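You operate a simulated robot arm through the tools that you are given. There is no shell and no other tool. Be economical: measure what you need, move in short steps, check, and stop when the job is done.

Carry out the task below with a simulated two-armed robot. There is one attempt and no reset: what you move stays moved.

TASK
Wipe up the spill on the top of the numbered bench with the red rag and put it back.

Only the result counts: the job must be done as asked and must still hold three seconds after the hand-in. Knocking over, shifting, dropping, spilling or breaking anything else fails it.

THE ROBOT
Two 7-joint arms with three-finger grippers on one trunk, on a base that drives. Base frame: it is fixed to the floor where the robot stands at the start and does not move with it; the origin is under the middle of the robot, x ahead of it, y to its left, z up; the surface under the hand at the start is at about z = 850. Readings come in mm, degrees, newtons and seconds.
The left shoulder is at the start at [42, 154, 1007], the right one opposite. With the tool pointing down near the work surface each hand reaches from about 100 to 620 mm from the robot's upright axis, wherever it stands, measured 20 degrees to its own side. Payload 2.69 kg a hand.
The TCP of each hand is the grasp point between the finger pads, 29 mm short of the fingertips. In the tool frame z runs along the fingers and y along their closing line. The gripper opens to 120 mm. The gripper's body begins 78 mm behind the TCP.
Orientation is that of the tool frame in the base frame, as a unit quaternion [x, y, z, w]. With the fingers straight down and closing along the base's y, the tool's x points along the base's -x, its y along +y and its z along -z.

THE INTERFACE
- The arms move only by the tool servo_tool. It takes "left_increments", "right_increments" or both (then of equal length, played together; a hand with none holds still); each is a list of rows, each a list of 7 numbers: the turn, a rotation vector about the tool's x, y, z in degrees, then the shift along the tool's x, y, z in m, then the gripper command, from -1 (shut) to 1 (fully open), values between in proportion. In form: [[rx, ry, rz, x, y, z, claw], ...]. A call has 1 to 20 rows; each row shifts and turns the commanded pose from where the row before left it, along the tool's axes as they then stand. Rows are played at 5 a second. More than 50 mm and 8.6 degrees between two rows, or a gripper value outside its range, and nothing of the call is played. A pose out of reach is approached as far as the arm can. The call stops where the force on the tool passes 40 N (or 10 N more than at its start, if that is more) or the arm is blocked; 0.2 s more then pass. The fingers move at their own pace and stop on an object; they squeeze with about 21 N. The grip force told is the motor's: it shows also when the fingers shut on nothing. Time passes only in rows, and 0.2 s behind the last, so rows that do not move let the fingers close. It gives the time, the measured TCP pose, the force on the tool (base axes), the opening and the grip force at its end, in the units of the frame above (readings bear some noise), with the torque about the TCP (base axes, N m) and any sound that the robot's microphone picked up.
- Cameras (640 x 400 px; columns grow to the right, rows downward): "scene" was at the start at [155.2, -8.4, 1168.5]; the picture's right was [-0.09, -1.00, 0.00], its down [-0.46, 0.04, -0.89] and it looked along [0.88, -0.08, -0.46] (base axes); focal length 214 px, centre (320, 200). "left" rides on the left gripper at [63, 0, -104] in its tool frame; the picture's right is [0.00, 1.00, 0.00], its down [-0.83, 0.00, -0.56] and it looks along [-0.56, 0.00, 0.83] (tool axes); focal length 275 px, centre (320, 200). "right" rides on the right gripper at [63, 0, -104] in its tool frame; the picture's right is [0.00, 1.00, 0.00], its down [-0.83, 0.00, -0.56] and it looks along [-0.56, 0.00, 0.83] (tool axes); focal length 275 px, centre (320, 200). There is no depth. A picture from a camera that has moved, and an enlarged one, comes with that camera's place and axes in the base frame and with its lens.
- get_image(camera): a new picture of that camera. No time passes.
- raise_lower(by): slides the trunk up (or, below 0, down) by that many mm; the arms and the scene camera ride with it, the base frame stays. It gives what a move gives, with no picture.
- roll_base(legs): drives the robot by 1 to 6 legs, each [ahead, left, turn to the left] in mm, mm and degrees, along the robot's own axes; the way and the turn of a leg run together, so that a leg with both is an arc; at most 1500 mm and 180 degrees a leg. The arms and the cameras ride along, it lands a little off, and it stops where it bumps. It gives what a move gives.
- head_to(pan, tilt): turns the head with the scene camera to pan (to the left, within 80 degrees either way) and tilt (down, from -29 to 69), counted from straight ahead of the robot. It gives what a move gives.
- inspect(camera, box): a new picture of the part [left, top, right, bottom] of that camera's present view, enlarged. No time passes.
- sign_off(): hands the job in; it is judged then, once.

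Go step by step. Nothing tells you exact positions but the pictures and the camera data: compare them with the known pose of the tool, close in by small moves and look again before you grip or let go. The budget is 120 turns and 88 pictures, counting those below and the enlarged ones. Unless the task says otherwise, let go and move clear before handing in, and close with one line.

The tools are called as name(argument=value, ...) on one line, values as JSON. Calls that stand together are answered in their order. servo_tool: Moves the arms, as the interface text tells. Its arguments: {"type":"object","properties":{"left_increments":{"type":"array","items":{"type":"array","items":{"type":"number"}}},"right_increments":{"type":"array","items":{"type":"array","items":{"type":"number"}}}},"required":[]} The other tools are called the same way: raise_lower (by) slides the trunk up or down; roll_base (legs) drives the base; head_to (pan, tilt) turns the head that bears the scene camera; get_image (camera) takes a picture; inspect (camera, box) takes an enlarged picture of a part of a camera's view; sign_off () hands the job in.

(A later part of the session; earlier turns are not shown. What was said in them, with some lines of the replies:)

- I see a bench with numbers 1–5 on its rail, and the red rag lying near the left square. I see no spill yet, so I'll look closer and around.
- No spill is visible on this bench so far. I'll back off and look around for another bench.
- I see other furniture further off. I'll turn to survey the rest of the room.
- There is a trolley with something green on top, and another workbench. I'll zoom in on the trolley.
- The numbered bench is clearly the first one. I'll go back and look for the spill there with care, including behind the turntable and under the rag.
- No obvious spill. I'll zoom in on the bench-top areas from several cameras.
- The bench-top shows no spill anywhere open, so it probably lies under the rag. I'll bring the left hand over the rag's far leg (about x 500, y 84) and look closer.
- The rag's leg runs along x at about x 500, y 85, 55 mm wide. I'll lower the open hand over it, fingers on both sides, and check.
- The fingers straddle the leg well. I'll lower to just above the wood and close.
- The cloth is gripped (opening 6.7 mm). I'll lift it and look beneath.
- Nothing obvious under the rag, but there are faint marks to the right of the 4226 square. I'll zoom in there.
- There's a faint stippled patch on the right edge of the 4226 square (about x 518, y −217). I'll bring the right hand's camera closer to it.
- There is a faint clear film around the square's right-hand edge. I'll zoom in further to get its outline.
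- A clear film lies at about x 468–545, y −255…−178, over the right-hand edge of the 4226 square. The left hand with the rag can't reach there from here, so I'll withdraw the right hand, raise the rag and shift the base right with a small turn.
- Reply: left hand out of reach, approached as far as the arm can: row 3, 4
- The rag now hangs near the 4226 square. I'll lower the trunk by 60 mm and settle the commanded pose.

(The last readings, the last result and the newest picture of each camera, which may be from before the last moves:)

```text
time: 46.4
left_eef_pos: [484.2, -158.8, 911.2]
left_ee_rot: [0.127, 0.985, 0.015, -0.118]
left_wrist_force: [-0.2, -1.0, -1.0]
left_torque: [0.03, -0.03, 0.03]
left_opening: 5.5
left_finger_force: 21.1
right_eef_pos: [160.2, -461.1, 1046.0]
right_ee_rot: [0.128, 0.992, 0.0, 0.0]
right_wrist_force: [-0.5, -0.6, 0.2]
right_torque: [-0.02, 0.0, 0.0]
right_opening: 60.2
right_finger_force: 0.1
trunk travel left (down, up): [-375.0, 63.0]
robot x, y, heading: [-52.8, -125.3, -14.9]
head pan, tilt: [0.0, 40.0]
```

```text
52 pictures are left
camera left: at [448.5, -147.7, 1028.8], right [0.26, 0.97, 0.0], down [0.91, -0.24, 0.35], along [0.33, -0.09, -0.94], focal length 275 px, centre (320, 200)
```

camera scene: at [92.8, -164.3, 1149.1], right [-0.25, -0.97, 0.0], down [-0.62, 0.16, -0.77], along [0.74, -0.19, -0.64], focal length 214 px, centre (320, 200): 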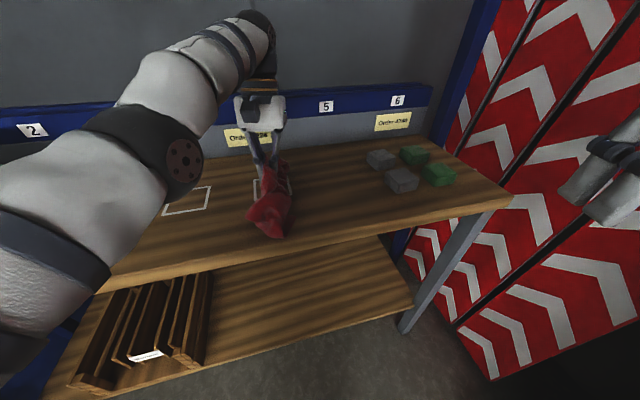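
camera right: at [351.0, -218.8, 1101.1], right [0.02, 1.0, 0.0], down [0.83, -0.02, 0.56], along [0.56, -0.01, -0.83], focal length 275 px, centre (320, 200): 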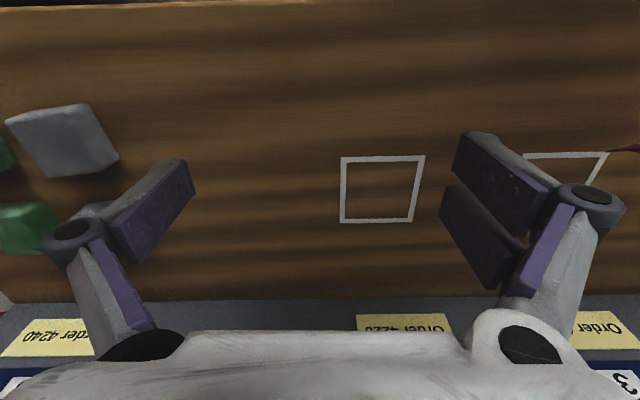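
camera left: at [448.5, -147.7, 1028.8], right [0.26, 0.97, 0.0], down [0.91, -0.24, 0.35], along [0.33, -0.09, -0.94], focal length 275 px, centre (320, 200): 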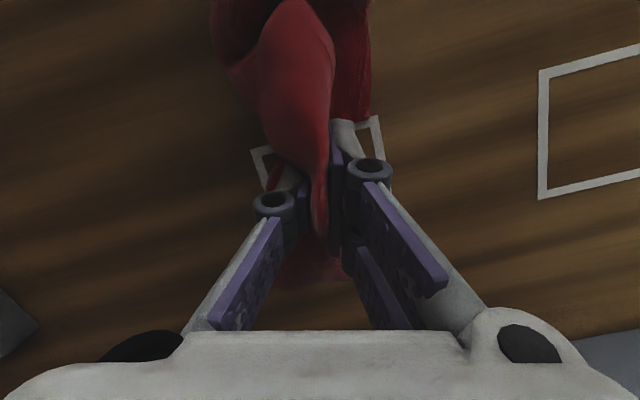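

The lowering left the hand pitched 13.5° and at z 911, with the rag resting at the square's corner. I'll straighten the hand and shift slightly toward the film.

servo_tool(left_increments=[[0, -4.5, 0, 0, 0, -0.01, -1], [0, -4.5, 0, 0, 0, -0.01, -1], [0, -4.5, 0, 0, 0, 0, -1]])

inspect(camera="scene", box=[150, 100, 430, 275])

get_image(camera="left")

```text
time: 47.1
left_eef_pos: [521.3, -175.7, 941.6]
left_ee_rot: [0.127, 0.992, 0.0, -0.001]
left_wrist_force: [-0.2, 0.7, 0.4]
left_torque: [0.0, 0.03, 0.03]
left_opening: 5.6
left_finger_force: 20.9
left hand out of reach, approached as far as the arm can: row 1, 2, 3
right_eef_pos: [162.1, -461.2, 1045.9]
right_ee_rot: [0.128, 0.992, 0.0, 0.001]
right_wrist_force: [-0.3, 0.5, 1.0]
right_torque: [0.02, 0.04, 0.02]
right_opening: 60.1
right_finger_force: 0.0
trunk travel left (down, up): [-375.0, 63.0]
robot x, y, heading: [-49.3, -127.5, -14.7]
head pan, tilt: [0.0, 40.0]
```

```text
2.29 times, centred on (290, 188) of scene
camera zoom: at [92.8, -164.4, 1149.0], right [-0.25, -0.97, 0.0], down [-0.62, 0.16, -0.77], along [0.74, -0.19, -0.64], focal length 490 px, centre (389, 229)
```

zoom: 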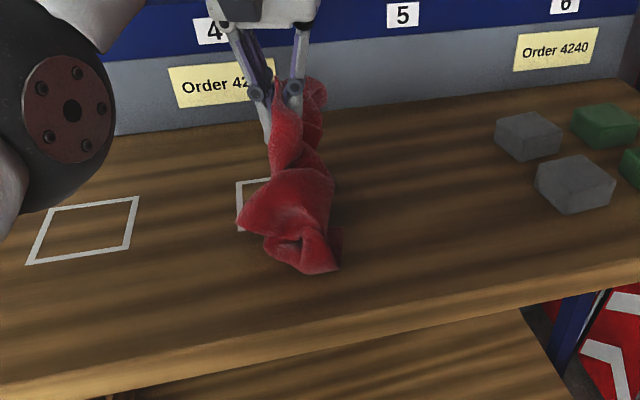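

```text
50 pictures are left
camera left: at [459.7, -159.0, 1046.5], right [0.26, 0.97, 0.0], down [0.8, -0.21, 0.55], along [0.53, -0.14, -0.83], focal length 275 px, centre (320, 200)
```

left: 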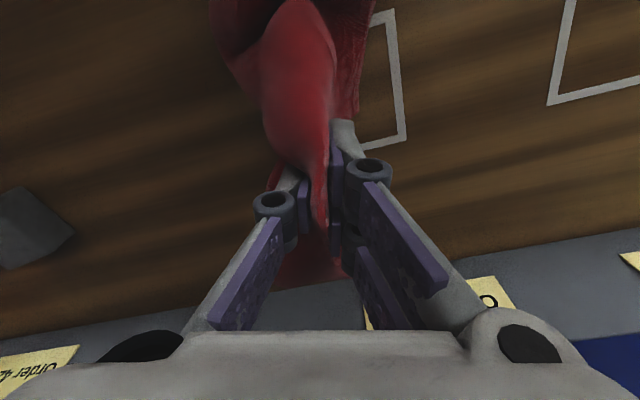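

The hand is straight again at (521, −176, 942), and the rag touches the bench. I'll test a small sideways move to see how the arm follows.

servo_tool(left_increments=[[0, 0, 0, 0, -0.02, 0, -1], [0, 0, 0, 0, -0.02, 0, -1]])

```text
time: 47.8
left_eef_pos: [500.8, -213.4, 940.5]
left_ee_rot: [0.127, 0.992, 0.001, 0.0]
left_wrist_force: [-0.3, -0.2, -0.4]
left_torque: [0.01, 0.01, 0.05]
left_opening: 5.8
left_finger_force: 21.0
left hand out of reach, approached as far as the arm can: row 2
right_eef_pos: [159.6, -461.6, 1046.9]
right_ee_rot: [0.128, 0.992, 0.001, 0.0]
right_wrist_force: [1.1, -1.2, -0.8]
right_torque: [-0.01, 0.02, 0.01]
right_opening: 59.8
right_finger_force: 0.1
trunk travel left (down, up): [-375.0, 63.0]
robot x, y, heading: [-49.6, -126.1, -14.6]
head pan, tilt: [0.0, 40.0]
```

The hand follows and is over the film's centre. I'll lower so the cloth bunches on the wood.

servo_tool(left_increments=[[0, 0, 0, 0, 0, 0.02, -1], [0, 0, 0, 0, 0, 0.02, -1], [0, 0, 0, 0, 0, 0.007, -1]])

inspect(camera="scene", box=[150, 100, 430, 275])

get_image(camera="left")

```text
time: 48.5
left_eef_pos: [510.0, -217.0, 896.0]
left_ee_rot: [0.128, 0.992, 0.001, -0.002]
left_wrist_force: [-0.2, 0.5, -0.3]
left_torque: [0.01, 0.02, 0.06]
left_opening: 5.6
left_finger_force: 20.9
left hand out of reach, approached as far as the arm can: row 1, 2
right_eef_pos: [161.2, -460.0, 1045.5]
right_ee_rot: [0.128, 0.992, 0.0, 0.0]
right_wrist_force: [0.8, 0.0, 0.4]
right_torque: [0.02, 0.0, 0.0]
right_opening: 60.1
right_finger_force: 0.1
trunk travel left (down, up): [-375.0, 63.0]
robot x, y, heading: [-54.4, -127.8, -14.5]
head pan, tilt: [0.0, 40.0]
```

```text
2.29 times, centred on (290, 188) of scene
camera zoom: at [92.8, -164.3, 1149.1], right [-0.25, -0.97, 0.0], down [-0.62, 0.16, -0.77], along [0.74, -0.19, -0.64], focal length 490 px, centre (389, 229)
```

zoom: 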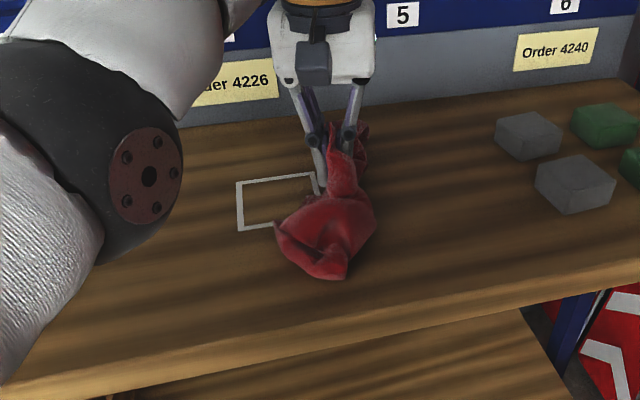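

```text
48 pictures are left
camera left: at [447.6, -201.7, 1001.3], right [0.26, 0.97, 0.0], down [0.81, -0.21, 0.55], along [0.53, -0.14, -0.83], focal length 275 px, centre (320, 200)
```

left: 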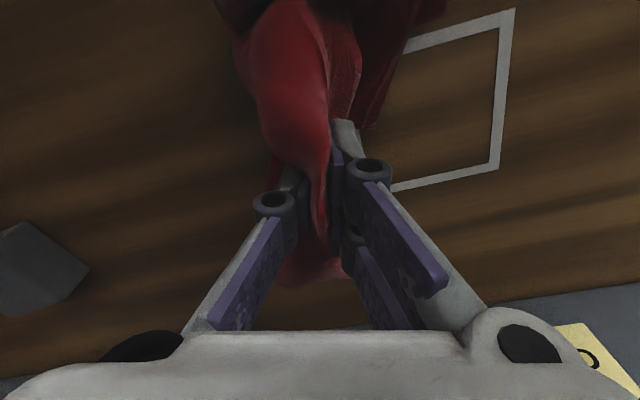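

The cloth's narrow leg is under the hand, and the arm is near its reach limit. I'll lift, shift the base right and a bit ahead, then wipe with ease.

servo_tool(left_increments=[[0, 0, 0, 0.01, 0, -0.03, -1], [0, 0, 0, 0.01, 0, -0.03, -1], [0, 0, 0, 0.01, 0, -0.03, -1], [0, 0, 0, 0.01, 0, -0.03, -1]])

roll_base(legs=[[0, -140, 8], [70, 0, 0]])

get_image(camera="scene")

```text
time: 49.5
left_eef_pos: [471.8, -207.9, 1018.1]
left_ee_rot: [0.127, 0.992, 0.0, -0.001]
left_wrist_force: [0.2, 0.0, 0.7]
left_torque: [-0.02, -0.02, 0.03]
left_opening: 5.7
left_finger_force: 21.1
left hand out of reach, approached as far as the arm can: row 1
right_eef_pos: [160.1, -460.2, 1045.3]
right_ee_rot: [0.128, 0.992, 0.0, 0.0]
right_wrist_force: [0.8, -0.5, 0.6]
right_torque: [0.01, 0.0, -0.04]
right_opening: 60.2
right_finger_force: 0.1
trunk travel left (down, up): [-375.0, 63.0]
robot x, y, heading: [-52.1, -124.8, -15.0]
head pan, tilt: [0.0, 40.0]
```

```text
time: 51.9
left_eef_pos: [522.8, -280.6, 1017.9]
left_ee_rot: [0.058, 0.998, 0.001, -0.001]
left_wrist_force: [0.9, 0.4, -1.1]
left_torque: [0.04, 0.06, -0.03]
left_opening: 5.7
left_finger_force: 20.7
right_eef_pos: [247.9, -574.3, 1046.6]
right_ee_rot: [0.059, 0.998, -0.002, -0.001]
right_wrist_force: [0.5, 0.4, -0.3]
right_torque: [-0.01, 0.02, 0.01]
right_opening: 59.9
right_finger_force: 0.1
trunk travel left (down, up): [-375.0, 63.0]
robot x, y, heading: [-10.8, -274.6, -6.9]
head pan, tilt: [0.0, 40.0]
```

```text
47 pictures are left
camera scene: at [140.3, -289.1, 1148.9], right [-0.12, -0.99, 0.0], down [-0.64, 0.08, -0.77], along [0.76, -0.09, -0.64], focal length 214 px, centre (320, 200)
```

scene: 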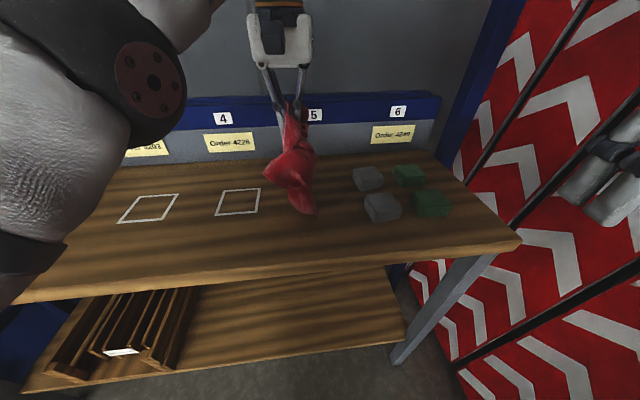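

The base has shifted well, and the square is in clear view. I'll zoom in on the film before wiping.

inspect(camera="scene", box=[205, 170, 301, 230])

```text
6.67 times, centred on (253, 200) of scene
camera zoom: at [140.3, -289.1, 1148.9], right [-0.12, -0.99, 0.0], down [-0.64, 0.08, -0.77], along [0.76, -0.09, -0.64], focal length 1430 px, centre (767, 200)
```

zoom: 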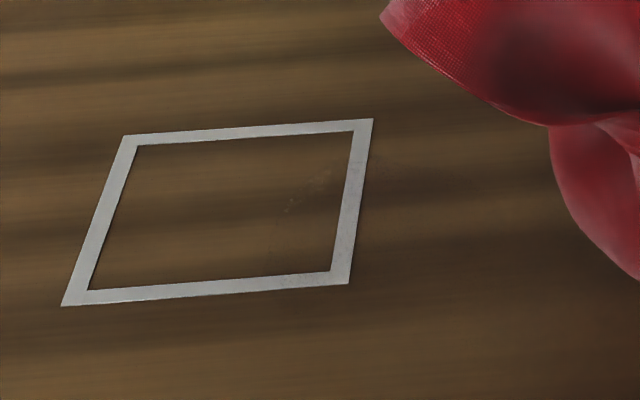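

The film's left edge is at y≈−174, as I estimated. I'll lower at y≈−275 and then sweep the rag left across the film.

servo_tool(left_increments=[[0, 0, 0, 0, 0, 0.035, -1], [0, 0, 0, 0, 0, 0.035, -1], [0, 0, 0, 0, 0, 0.03, -1], [0, 0, 0, 0, 0, 0.02, -1], [0, 0, 0, 0, 0, 0.01, -1]])

inspect(camera="scene", box=[160, 100, 440, 275])

```text
time: 53.1
left_eef_pos: [521.1, -280.2, 887.3]
left_ee_rot: [0.059, 0.998, -0.001, 0.0]
left_wrist_force: [1.3, 0.8, 2.7]
left_torque: [0.02, 0.06, -0.02]
left_opening: 5.8
left_finger_force: 20.3
right_eef_pos: [247.1, -572.4, 1046.4]
right_ee_rot: [0.059, 0.998, 0.0, 0.0]
right_wrist_force: [0.1, 0.1, -0.1]
right_torque: [0.03, 0.02, 0.02]
right_opening: 60.0
right_finger_force: 0.1
trunk travel left (down, up): [-375.0, 63.0]
robot x, y, heading: [-10.8, -272.4, -6.5]
head pan, tilt: [0.0, 40.0]
```

```text
2.29 times, centred on (300, 188) of scene
camera zoom: at [139.2, -289.0, 1149.1], right [-0.12, -0.99, 0.0], down [-0.64, 0.08, -0.77], along [0.76, -0.09, -0.64], focal length 490 px, centre (366, 229)
```

zoom: 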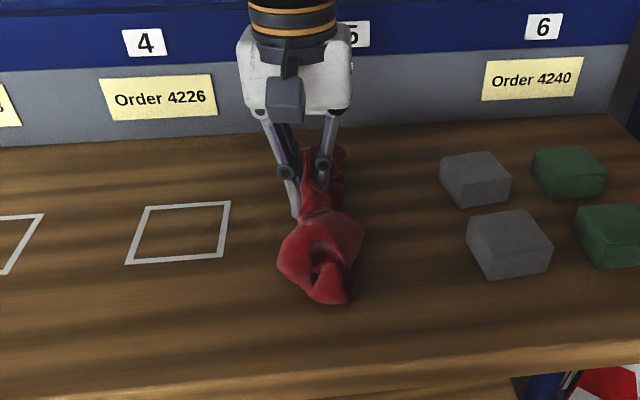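

The rag sits on the wood with light contact. I'll sweep left across the film, step ahead and sweep back.

servo_tool(left_increments=[[0, 0, 0, 0, 0.022, 0.002, -1], [0, 0, 0, 0.003, 0.022, 0, -1], [0, 0, 0, 0.003, 0.022, 0, -1], [0, 0, 0, 0.003, 0.022, 0, -1], [0, 0, 0, 0.003, 0.022, 0, -1], [0, 0, 0, 0.003, 0.022, 0, -1], [0, 0, 0, -0.02, 0, 0, -1], [0, 0, 0, -0.003, -0.022, 0, -1], [0, 0, 0, -0.003, -0.022, 0, -1], [0, 0, 0, -0.003, -0.022, 0, -1], [0, 0, 0, -0.003, -0.022, 0, -1], [0, 0, 0, -0.003, -0.022, 0, -1], [0, 0, 0, -0.003, -0.022, 0, -1]])

inspect(camera="scene", box=[160, 100, 440, 275])

inspect(camera="scene", box=[205, 170, 301, 230])

```text
time: 55.9
left_eef_pos: [543.9, -281.7, 886.0]
left_ee_rot: [0.058, 0.998, 0.0, -0.002]
left_wrist_force: [1.5, 0.7, 2.8]
left_torque: [0.02, 0.01, -0.04]
left_opening: 5.5
left_finger_force: 21.0
right_eef_pos: [247.9, -574.3, 1046.4]
right_ee_rot: [0.059, 0.998, 0.0, 0.0]
right_wrist_force: [0.1, -0.6, -0.4]
right_torque: [0.03, 0.02, -0.02]
right_opening: 60.0
right_finger_force: 0.1
trunk travel left (down, up): [-375.0, 63.0]
robot x, y, heading: [-10.1, -274.7, -6.8]
head pan, tilt: [0.0, 40.0]
```

```text
2.29 times, centred on (300, 188) of scene
camera zoom: at [139.3, -289.1, 1149.1], right [-0.12, -0.99, 0.0], down [-0.64, 0.08, -0.77], along [0.76, -0.09, -0.64], focal length 490 px, centre (366, 229)
```

zoom: 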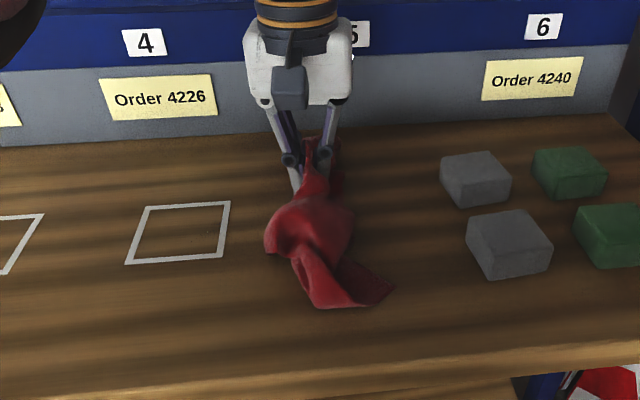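

```text
6.67 times, centred on (253, 200) of scene
camera zoom: at [139.3, -289.1, 1149.1], right [-0.12, -0.99, 0.0], down [-0.64, 0.08, -0.77], along [0.76, -0.09, -0.64], focal length 1430 px, centre (767, 200)
```

zoom: 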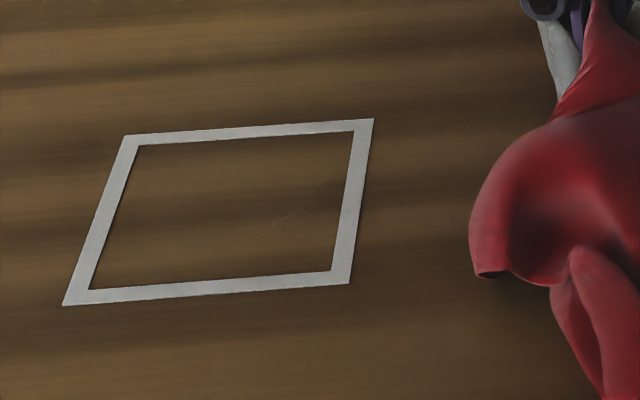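

The film has shrunk but a faint trace remains inside the square. I'll make wider sweeps.

servo_tool(left_increments=[[0, 0, 0, 0.003, 0.024, 0.001, -1], [0, 0, 0, 0.003, 0.024, 0, -1], [0, 0, 0, 0.003, 0.024, 0, -1], [0, 0, 0, 0.003, 0.024, 0, -1], [0, 0, 0, 0.003, 0.024, 0, -1], [0, 0, 0, 0.003, 0.024, 0, -1], [0, 0, 0, 0.003, 0.024, 0, -1], [0, 0, 0, -0.022, 0, 0, -1], [0, 0, 0, -0.003, -0.024, 0, -1], [0, 0, 0, -0.003, -0.024, 0, -1], [0, 0, 0, -0.003, -0.024, 0, -1], [0, 0, 0, -0.003, -0.024, 0, -1], [0, 0, 0, -0.003, -0.024, 0, -1], [0, 0, 0, -0.003, -0.024, 0, -1], [0, 0, 0, -0.003, -0.024, 0, -1]])

servo_tool(left_increments=[[0, 0, 0, 0.05, 0, 0, -1], [0, 0, 0, 0.003, 0.024, 0.0, -1], [0, 0, 0, 0.003, 0.024, 0, -1], [0, 0, 0, 0.003, 0.024, 0, -1], [0, 0, 0, 0.003, 0.024, 0, -1], [0, 0, 0, 0.003, 0.024, 0, -1], [0, 0, 0, 0.003, 0.024, 0, -1], [0, 0, 0, 0.003, 0.024, 0, -1], [0, 0, 0, 0.022, 0, 0, -1], [0, 0, 0, -0.003, -0.024, 0, -1], [0, 0, 0, -0.003, -0.024, 0, -1], [0, 0, 0, -0.003, -0.024, 0, -1], [0, 0, 0, -0.003, -0.024, 0, -1], [0, 0, 0, -0.003, -0.024, 0, -1], [0, 0, 0, -0.003, -0.024, 0, -1], [0, 0, 0, -0.003, -0.024, 0, -1]])

inspect(camera="scene", box=[205, 170, 301, 230])

inspect(camera="scene", box=[160, 100, 440, 275])

```text
time: 59.1
left_eef_pos: [562.6, -285.8, 884.5]
left_ee_rot: [0.058, 0.998, 0.0, 0.0]
left_wrist_force: [0.8, 1.8, 3.6]
left_torque: [0.08, -0.01, -0.03]
left_opening: 5.8
left_finger_force: 20.8
left hand out of reach, approached as far as the arm can: row 15
right_eef_pos: [247.9, -573.5, 1046.1]
right_ee_rot: [0.06, 0.998, 0.0, 0.0]
right_wrist_force: [0.1, -0.2, 0.4]
right_torque: [0.02, -0.04, -0.02]
right_opening: 60.1
right_finger_force: 0.2
trunk travel left (down, up): [-375.0, 63.0]
robot x, y, heading: [-9.3, -272.6, -7.1]
head pan, tilt: [0.0, 40.0]
```

```text
time: 62.5
left_eef_pos: [492.2, -275.9, 882.7]
left_ee_rot: [0.058, 0.998, 0.0, 0.0]
left_wrist_force: [-0.3, 1.6, 2.7]
left_torque: [0.06, 0.04, -0.01]
left_opening: 5.7
left_finger_force: 20.8
right_eef_pos: [246.4, -574.0, 1046.8]
right_ee_rot: [0.059, 0.998, 0.001, 0.0]
right_wrist_force: [-0.5, -0.2, -0.8]
right_torque: [-0.01, 0.02, -0.02]
right_opening: 59.8
right_finger_force: 0.1
trunk travel left (down, up): [-375.0, 63.0]
robot x, y, heading: [-11.3, -269.0, -6.7]
head pan, tilt: [0.0, 40.0]
```

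```text
6.67 times, centred on (253, 200) of scene
camera zoom: at [139.2, -289.1, 1149.1], right [-0.12, -0.99, 0.0], down [-0.64, 0.08, -0.77], along [0.76, -0.09, -0.64], focal length 1430 px, centre (767, 200)
```

zoom: 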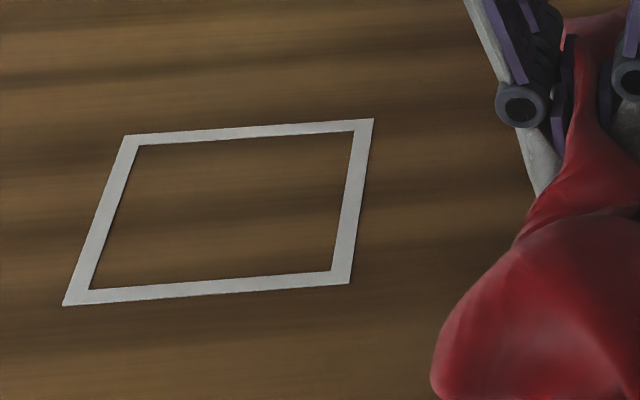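

```text
2.29 times, centred on (300, 188) of scene
camera zoom: at [139.2, -289.1, 1149.1], right [-0.12, -0.99, 0.0], down [-0.64, 0.08, -0.77], along [0.76, -0.09, -0.64], focal length 490 px, centre (366, 229)
```

zoom: 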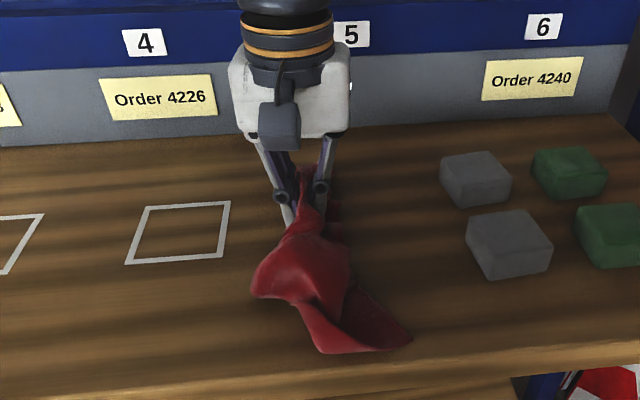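

The inside of the square looks clean. I'll lift the rag away and inspect the whole area, including what lay right of the square.

servo_tool(left_increments=[[0, 0, 0, 0, 0, -0.03, -1], [0, 0, 0, 0, 0, -0.035, -1], [0, 0, 0, 0, 0, -0.035, -1], [0, 0, 0, 0, 0.0, -0.035, -1], [0, 0, 0, 0, 0.04, -0.01, -1], [0, 0, 0, 0, 0.04, 0, -1], [0, 0, 0, 0, 0.04, 0, -1], [0, 0, 0, 0, 0.04, 0, -1]])

get_image(camera="scene")

inspect(camera="scene", box=[230, 160, 358, 240])

```text
time: 64.3
left_eef_pos: [509.7, -116.3, 1028.6]
left_ee_rot: [0.058, 0.998, 0.0, -0.001]
left_wrist_force: [-0.4, -0.1, 0.4]
left_torque: [0.02, -0.01, 0.01]
left_opening: 5.6
left_finger_force: 21.2
right_eef_pos: [248.5, -574.0, 1047.1]
right_ee_rot: [0.059, 0.998, 0.0, 0.0]
right_wrist_force: [-0.5, -0.1, 0.5]
right_torque: [-0.01, -0.02, -0.02]
right_opening: 59.9
right_finger_force: 0.0
trunk travel left (down, up): [-375.0, 63.0]
robot x, y, heading: [-4.2, -270.9, -6.7]
head pan, tilt: [0.0, 40.0]
```

```text
40 pictures are left
camera scene: at [139.5, -288.4, 1149.0], right [-0.12, -0.99, 0.0], down [-0.64, 0.08, -0.77], along [0.76, -0.09, -0.64], focal length 214 px, centre (320, 200)
```

scene: 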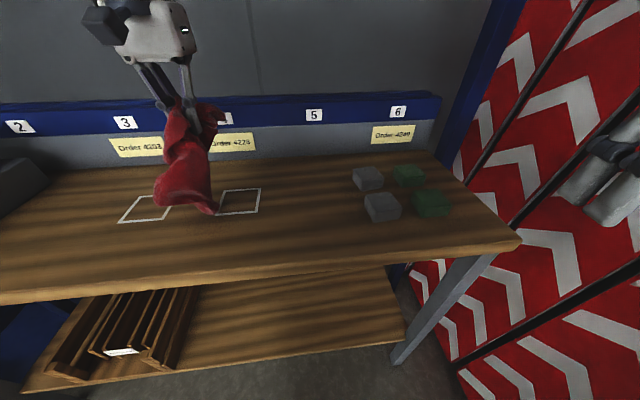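

```text
5.00 times, centred on (294, 200) of scene
camera zoom: at [139.5, -288.4, 1149.0], right [-0.12, -0.99, 0.0], down [-0.64, 0.08, -0.77], along [0.76, -0.09, -0.64], focal length 1072 px, centre (450, 200)
```

zoom: 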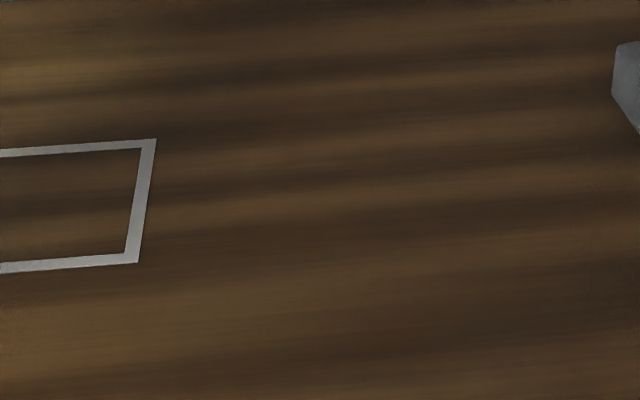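

It looks clean from here. To be sure, I'll bring the right-hand camera over the spot from another angle.

servo_tool(right_increments=[[0, 0, 0, -0.014, 0.04, 0.006, 0], [0, 0, 0, -0.014, 0.04, 0.006, 0], [0, 0, 0, -0.014, 0.04, 0.006, 0], [0, 0, 0, -0.014, 0.04, 0.006, 0], [0, 0, 0, -0.014, 0.04, 0.006, 0], [0, 0, 0, -0.014, 0.04, 0.006, 0], [0, 0, 0, -0.014, 0.04, 0.006, 0]])

get_image(camera="right")

inspect(camera="right", box=[250, 100, 442, 220])

inspect(camera="scene", box=[205, 170, 301, 230])

```text
time: 65.9
left_eef_pos: [509.7, -117.4, 1027.9]
left_ee_rot: [0.059, 0.998, -0.001, -0.001]
left_wrist_force: [-0.5, -0.5, -0.1]
left_torque: [-0.01, 0.04, 0.01]
left_opening: 5.5
left_finger_force: 21.2
right_eef_pos: [378.3, -306.0, 1002.1]
right_ee_rot: [0.058, 0.998, 0.0, 0.001]
right_wrist_force: [0.2, -1.0, -0.2]
right_torque: [-0.02, 0.01, -0.01]
right_opening: 60.2
right_finger_force: 0.0
trunk travel left (down, up): [-375.0, 63.0]
robot x, y, heading: [-11.5, -274.1, -6.9]
head pan, tilt: [0.0, 40.0]
```

```text
38 pictures are left
camera right: at [316.9, -299.2, 1108.2], right [0.11, 0.99, 0.0], down [0.83, -0.09, 0.56], along [0.55, -0.06, -0.83], focal length 275 px, centre (320, 200)
```

right: 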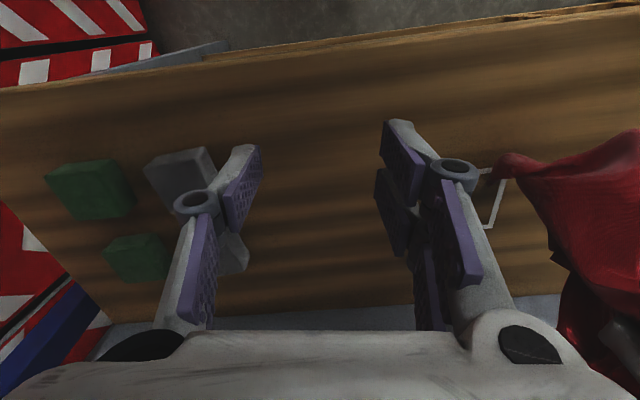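

```text
3.33 times, centred on (346, 160) of right
camera zoom: at [316.9, -299.2, 1108.2], right [0.11, 0.99, 0.0], down [0.83, -0.09, 0.56], along [0.55, -0.06, -0.83], focal length 918 px, centre (233, 333)
```

zoom: 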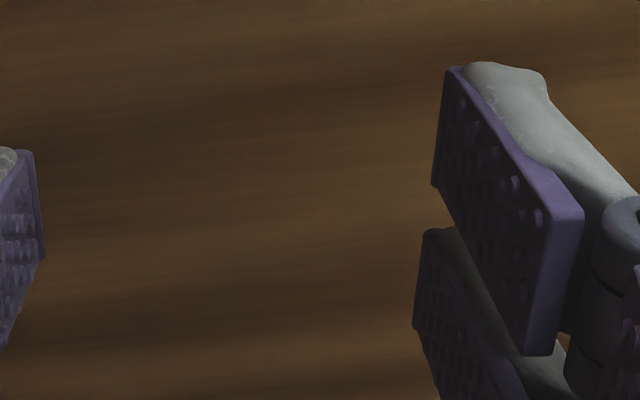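

```text
6.67 times, centred on (253, 200) of scene
camera zoom: at [139.7, -288.2, 1149.0], right [-0.12, -0.99, 0.0], down [-0.64, 0.07, -0.77], along [0.76, -0.09, -0.64], focal length 1430 px, centre (767, 200)
```

zoom: 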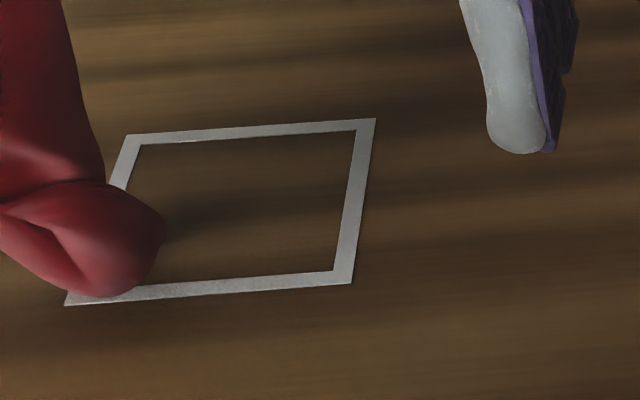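

The area is clean from both views. Now I'll withdraw the right hand, centre the left hand a bit and drive back to the start position.

servo_tool(right_increments=[[0, 0, 0, 0.014, -0.04, -0.006, 0], [0, 0, 0, 0.014, -0.04, -0.006, 0], [0, 0, 0, 0.014, -0.04, -0.006, 0], [0, 0, 0, 0.014, -0.04, -0.006, 0], [0, 0, 0, 0.014, -0.03, -0.006, 0], [0, 0, 0, 0.014, 0, -0.006, 0]], left_increments=[[0, 0, 0, 0, 0, -0.01, -1], [0, 0, 0, 0, 0, -0.01, -1], [0, 0, 0, 0, -0.0, 0, -1], [0, 0, 0, 0, -0.025, 0, -1], [0, 0, 0, 0, -0.025, 0, -1], [0, 0, 0, 0, -0.02, 0, -1]])

roll_base(legs=[[-15, 270, 6.9]])

get_image(camera="scene")

```text
time: 67.3
left_eef_pos: [501.8, -185.9, 1050.2]
left_ee_rot: [0.058, 0.998, 0.0, -0.001]
left_wrist_force: [-0.6, 0.1, -0.6]
left_torque: [-0.02, 0.01, 0.01]
left_opening: 5.4
left_finger_force: 20.5
right_eef_pos: [272.5, -486.1, 1040.6]
right_ee_rot: [0.059, 0.998, 0.0, 0.001]
right_wrist_force: [0.2, 0.6, -0.7]
right_torque: [-0.02, 0.0, -0.02]
right_opening: 60.0
right_finger_force: 0.1
trunk travel left (down, up): [-375.0, 63.0]
robot x, y, heading: [-10.4, -270.9, -6.7]
head pan, tilt: [0.0, 40.0]
```

```text
time: 69.9
left_eef_pos: [487.8, 143.5, 1048.9]
left_ee_rot: [-0.002, 1.0, 0.0, -0.001]
left_wrist_force: [0.5, -0.5, -0.3]
left_torque: [-0.01, -0.01, -0.07]
left_opening: 5.4
left_finger_force: 20.8
right_eef_pos: [296.0, -181.8, 1039.6]
right_ee_rot: [-0.002, 1.0, 0.0, 0.0]
right_wrist_force: [-0.1, 0.6, 0.0]
right_torque: [-0.02, 0.0, 0.03]
right_opening: 60.1
right_finger_force: 0.0
trunk travel left (down, up): [-375.0, 63.0]
robot x, y, heading: [-7.8, -4.2, 0.2]
head pan, tilt: [0.0, 40.0]
```

```text
35 pictures are left
camera scene: at [141.0, -2.1, 1149.1], right [0.0, -1.0, 0.0], down [-0.64, 0.0, -0.77], along [0.77, 0.0, -0.64], focal length 214 px, centre (320, 200)
```

scene: 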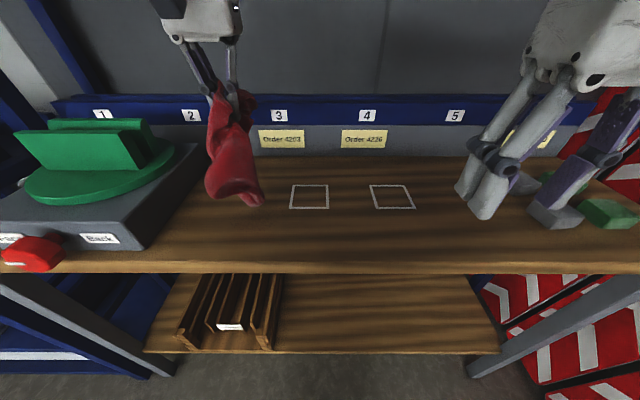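

Back at the start. The rag's old spot was centred near (465, 78) with my grip at (501, 83). I'll bring it there and lower it, moving ahead a little so it lays out as before.

servo_tool(left_increments=[[0, 0, 0, 0.008, -0.02, 0, -1], [0, 0, 0, 0.008, -0.02, 0, -1], [0, 0, 0, 0, -0.02, 0.01, -1], [0, 0, 0, 0, 0, 0.03, -1], [0, 0, 0, -0.006, 0, 0.025, -1], [0, 0, 0, -0.008, 0, 0.025, -1], [0, 0, 0, -0.008, 0, 0.025, -1], [0, 0, 0, -0.008, 0, 0.025, -1], [0, 0, 0, -0.003, 0, 0.015, -1]])

inspect(camera="scene", box=[120, 90, 440, 290])

get_image(camera="left")

```text
time: 71.9
left_eef_pos: [506.3, 84.2, 893.3]
left_ee_rot: [-0.003, 1.0, 0.0, -0.001]
left_wrist_force: [-0.1, 0.5, 1.6]
left_torque: [0.0, 0.07, -0.07]
left_opening: 5.6
left_finger_force: 21.7
right_eef_pos: [296.3, -181.2, 1041.2]
right_ee_rot: [-0.002, 1.0, 0.0, 0.0]
right_wrist_force: [-0.5, -0.8, -0.3]
right_torque: [-0.02, 0.0, -0.02]
right_opening: 60.1
right_finger_force: 0.2
trunk travel left (down, up): [-375.0, 63.0]
robot x, y, heading: [-7.8, -5.0, 0.2]
head pan, tilt: [0.0, 40.0]
```

```text
2.00 times, centred on (280, 190) of scene
camera zoom: at [140.9, -2.3, 1149.1], right [0.0, -1.0, 0.0], down [-0.64, 0.0, -0.77], along [0.77, 0.0, -0.64], focal length 429 px, centre (400, 220)
```

zoom: 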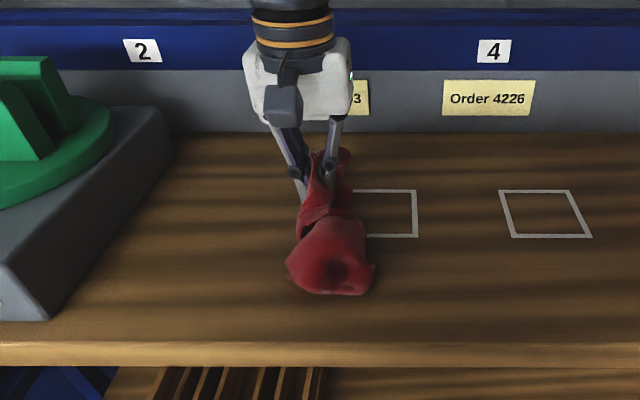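

```text
33 pictures are left
camera left: at [441.0, 84.2, 999.2], right [0.0, 1.0, 0.0], down [0.83, 0.0, 0.56], along [0.56, 0.0, -0.83], focal length 275 px, centre (320, 200)
```

left: 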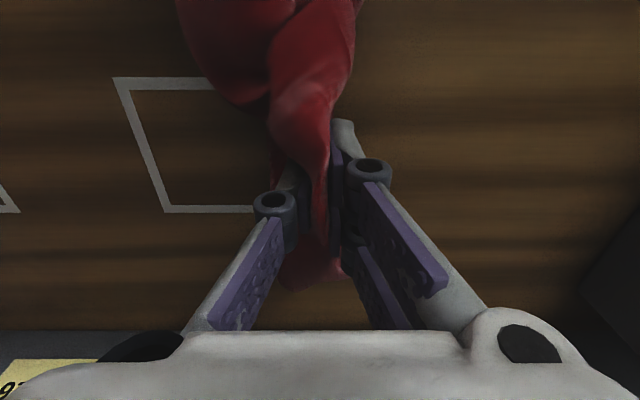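

The rag is at its old place. I'll lower a few mm more, open and lift straight up.

servo_tool(left_increments=[[0, 0, 0, 0, 0, 0.006, -1], [0, 0, 0, 0, 0, 0, -0.6], [0, 0, 0, 0, 0, 0, 0], [0, 0, 0, 0, 0, 0, 0.3], [0, 0, 0, 0, 0, 0, 0.3], [0, 0, 0, 0, 0, -0.02, 0.3], [0, 0, 0, 0, 0, -0.03, 0.3], [0, 0, 0, 0, 0, -0.04, 0.3], [0, 0, 0, 0, 0, -0.04, 0.3], [0, 0, 0, 0, 0, -0.03, 0.3]])

get_image(camera="scene")

get_image(camera="left")

```text
time: 74.1
left_eef_pos: [506.2, 82.6, 1047.8]
left_ee_rot: [-0.001, 1.0, -0.001, -0.001]
left_wrist_force: [0.3, 0.1, -0.5]
left_torque: [0.01, -0.02, 0.0]
left_opening: 78.1
left_finger_force: 0.0
right_eef_pos: [296.4, -181.1, 1042.1]
right_ee_rot: [-0.001, 1.0, 0.0, -0.001]
right_wrist_force: [-0.5, -0.7, -0.7]
right_torque: [-0.01, -0.02, 0.0]
right_opening: 60.0
right_finger_force: 0.3
trunk travel left (down, up): [-375.0, 63.0]
robot x, y, heading: [-10.0, -1.2, 0.4]
head pan, tilt: [0.0, 40.0]
```

```text
32 pictures are left
camera scene: at [141.1, -2.4, 1149.0], right [0.0, -1.0, 0.0], down [-0.64, 0.0, -0.77], along [0.77, 0.0, -0.64], focal length 214 px, centre (320, 200)
```

scene: 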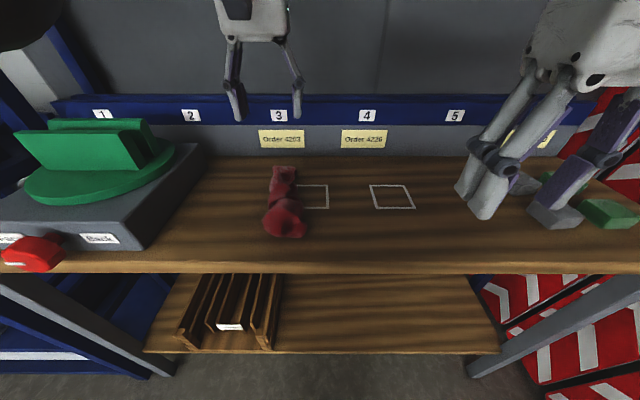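

```text
31 pictures are left
camera left: at [441.0, 82.5, 1152.8], right [0.0, 1.0, 0.0], down [0.83, 0.0, 0.55], along [0.55, 0.0, -0.83], focal length 275 px, centre (320, 200)
```

left: 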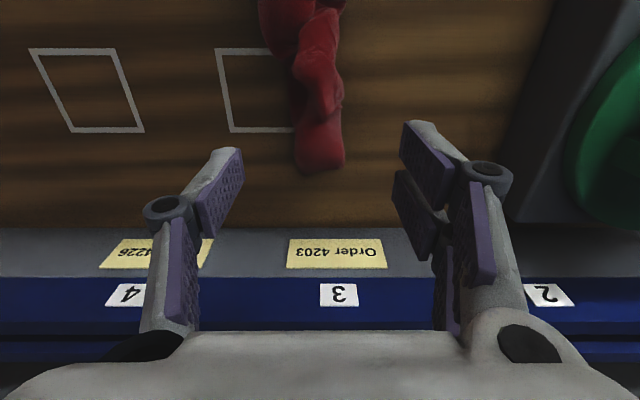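

The rag lies back at its place, released. One last close look at the wiped area for residue, also with the right-hand camera.

inspect(camera="scene", box=[365, 175, 461, 235])

inspect(camera="scene", box=[180, 155, 372, 275])

get_image(camera="right")

```text
6.67 times, centred on (413, 205) of scene
camera zoom: at [141.1, -2.4, 1149.0], right [0.0, -1.0, 0.0], down [-0.64, 0.0, -0.77], along [0.77, 0.0, -0.64], focal length 1430 px, centre (-300, 167)
```

zoom: 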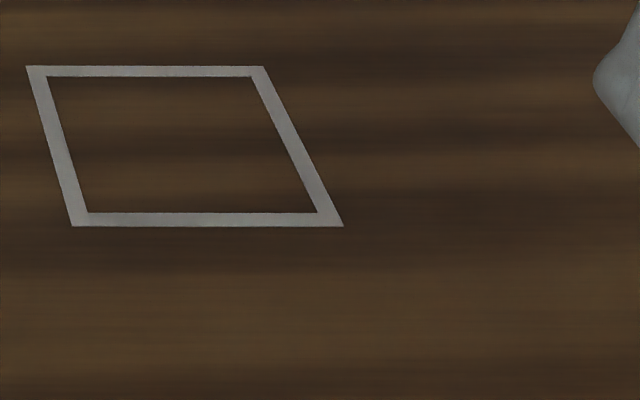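

```text
3.33 times, centred on (276, 215) of scene
camera zoom: at [141.1, -2.4, 1149.0], right [0.0, -1.0, 0.0], down [-0.64, 0.0, -0.77], along [0.77, 0.0, -0.64], focal length 715 px, centre (467, 150)
```

zoom: 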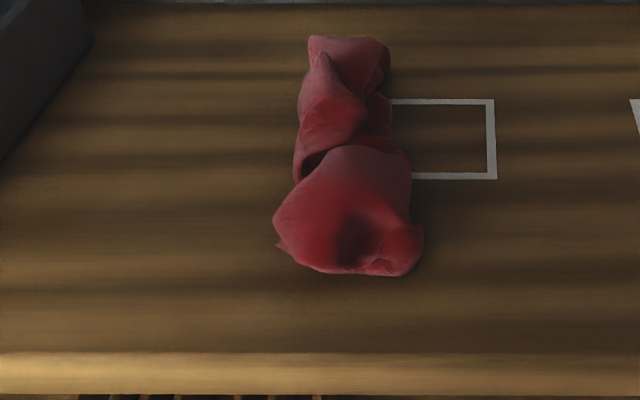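

```text
28 pictures are left
camera right: at [233.7, -182.3, 1145.3], right [-0.01, 1.0, 0.0], down [0.83, 0.01, 0.56], along [0.56, 0.0, -0.83], focal length 275 px, centre (320, 200)
```

right: 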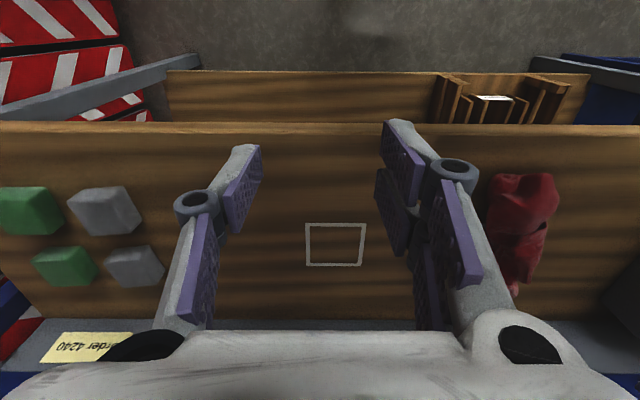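

The bench is clean, the rag is back where it lay, both hands are clear and nothing else has moved. I'm handing in.

sign_off()

```text
The job is handed in.
```

I wiped up the spill, a clear film on the right edge of the Order 4226 square, and put the red rag back where it had been lying. The last close-ups showed no trace of the film, and nothing else on the bench looked moved.
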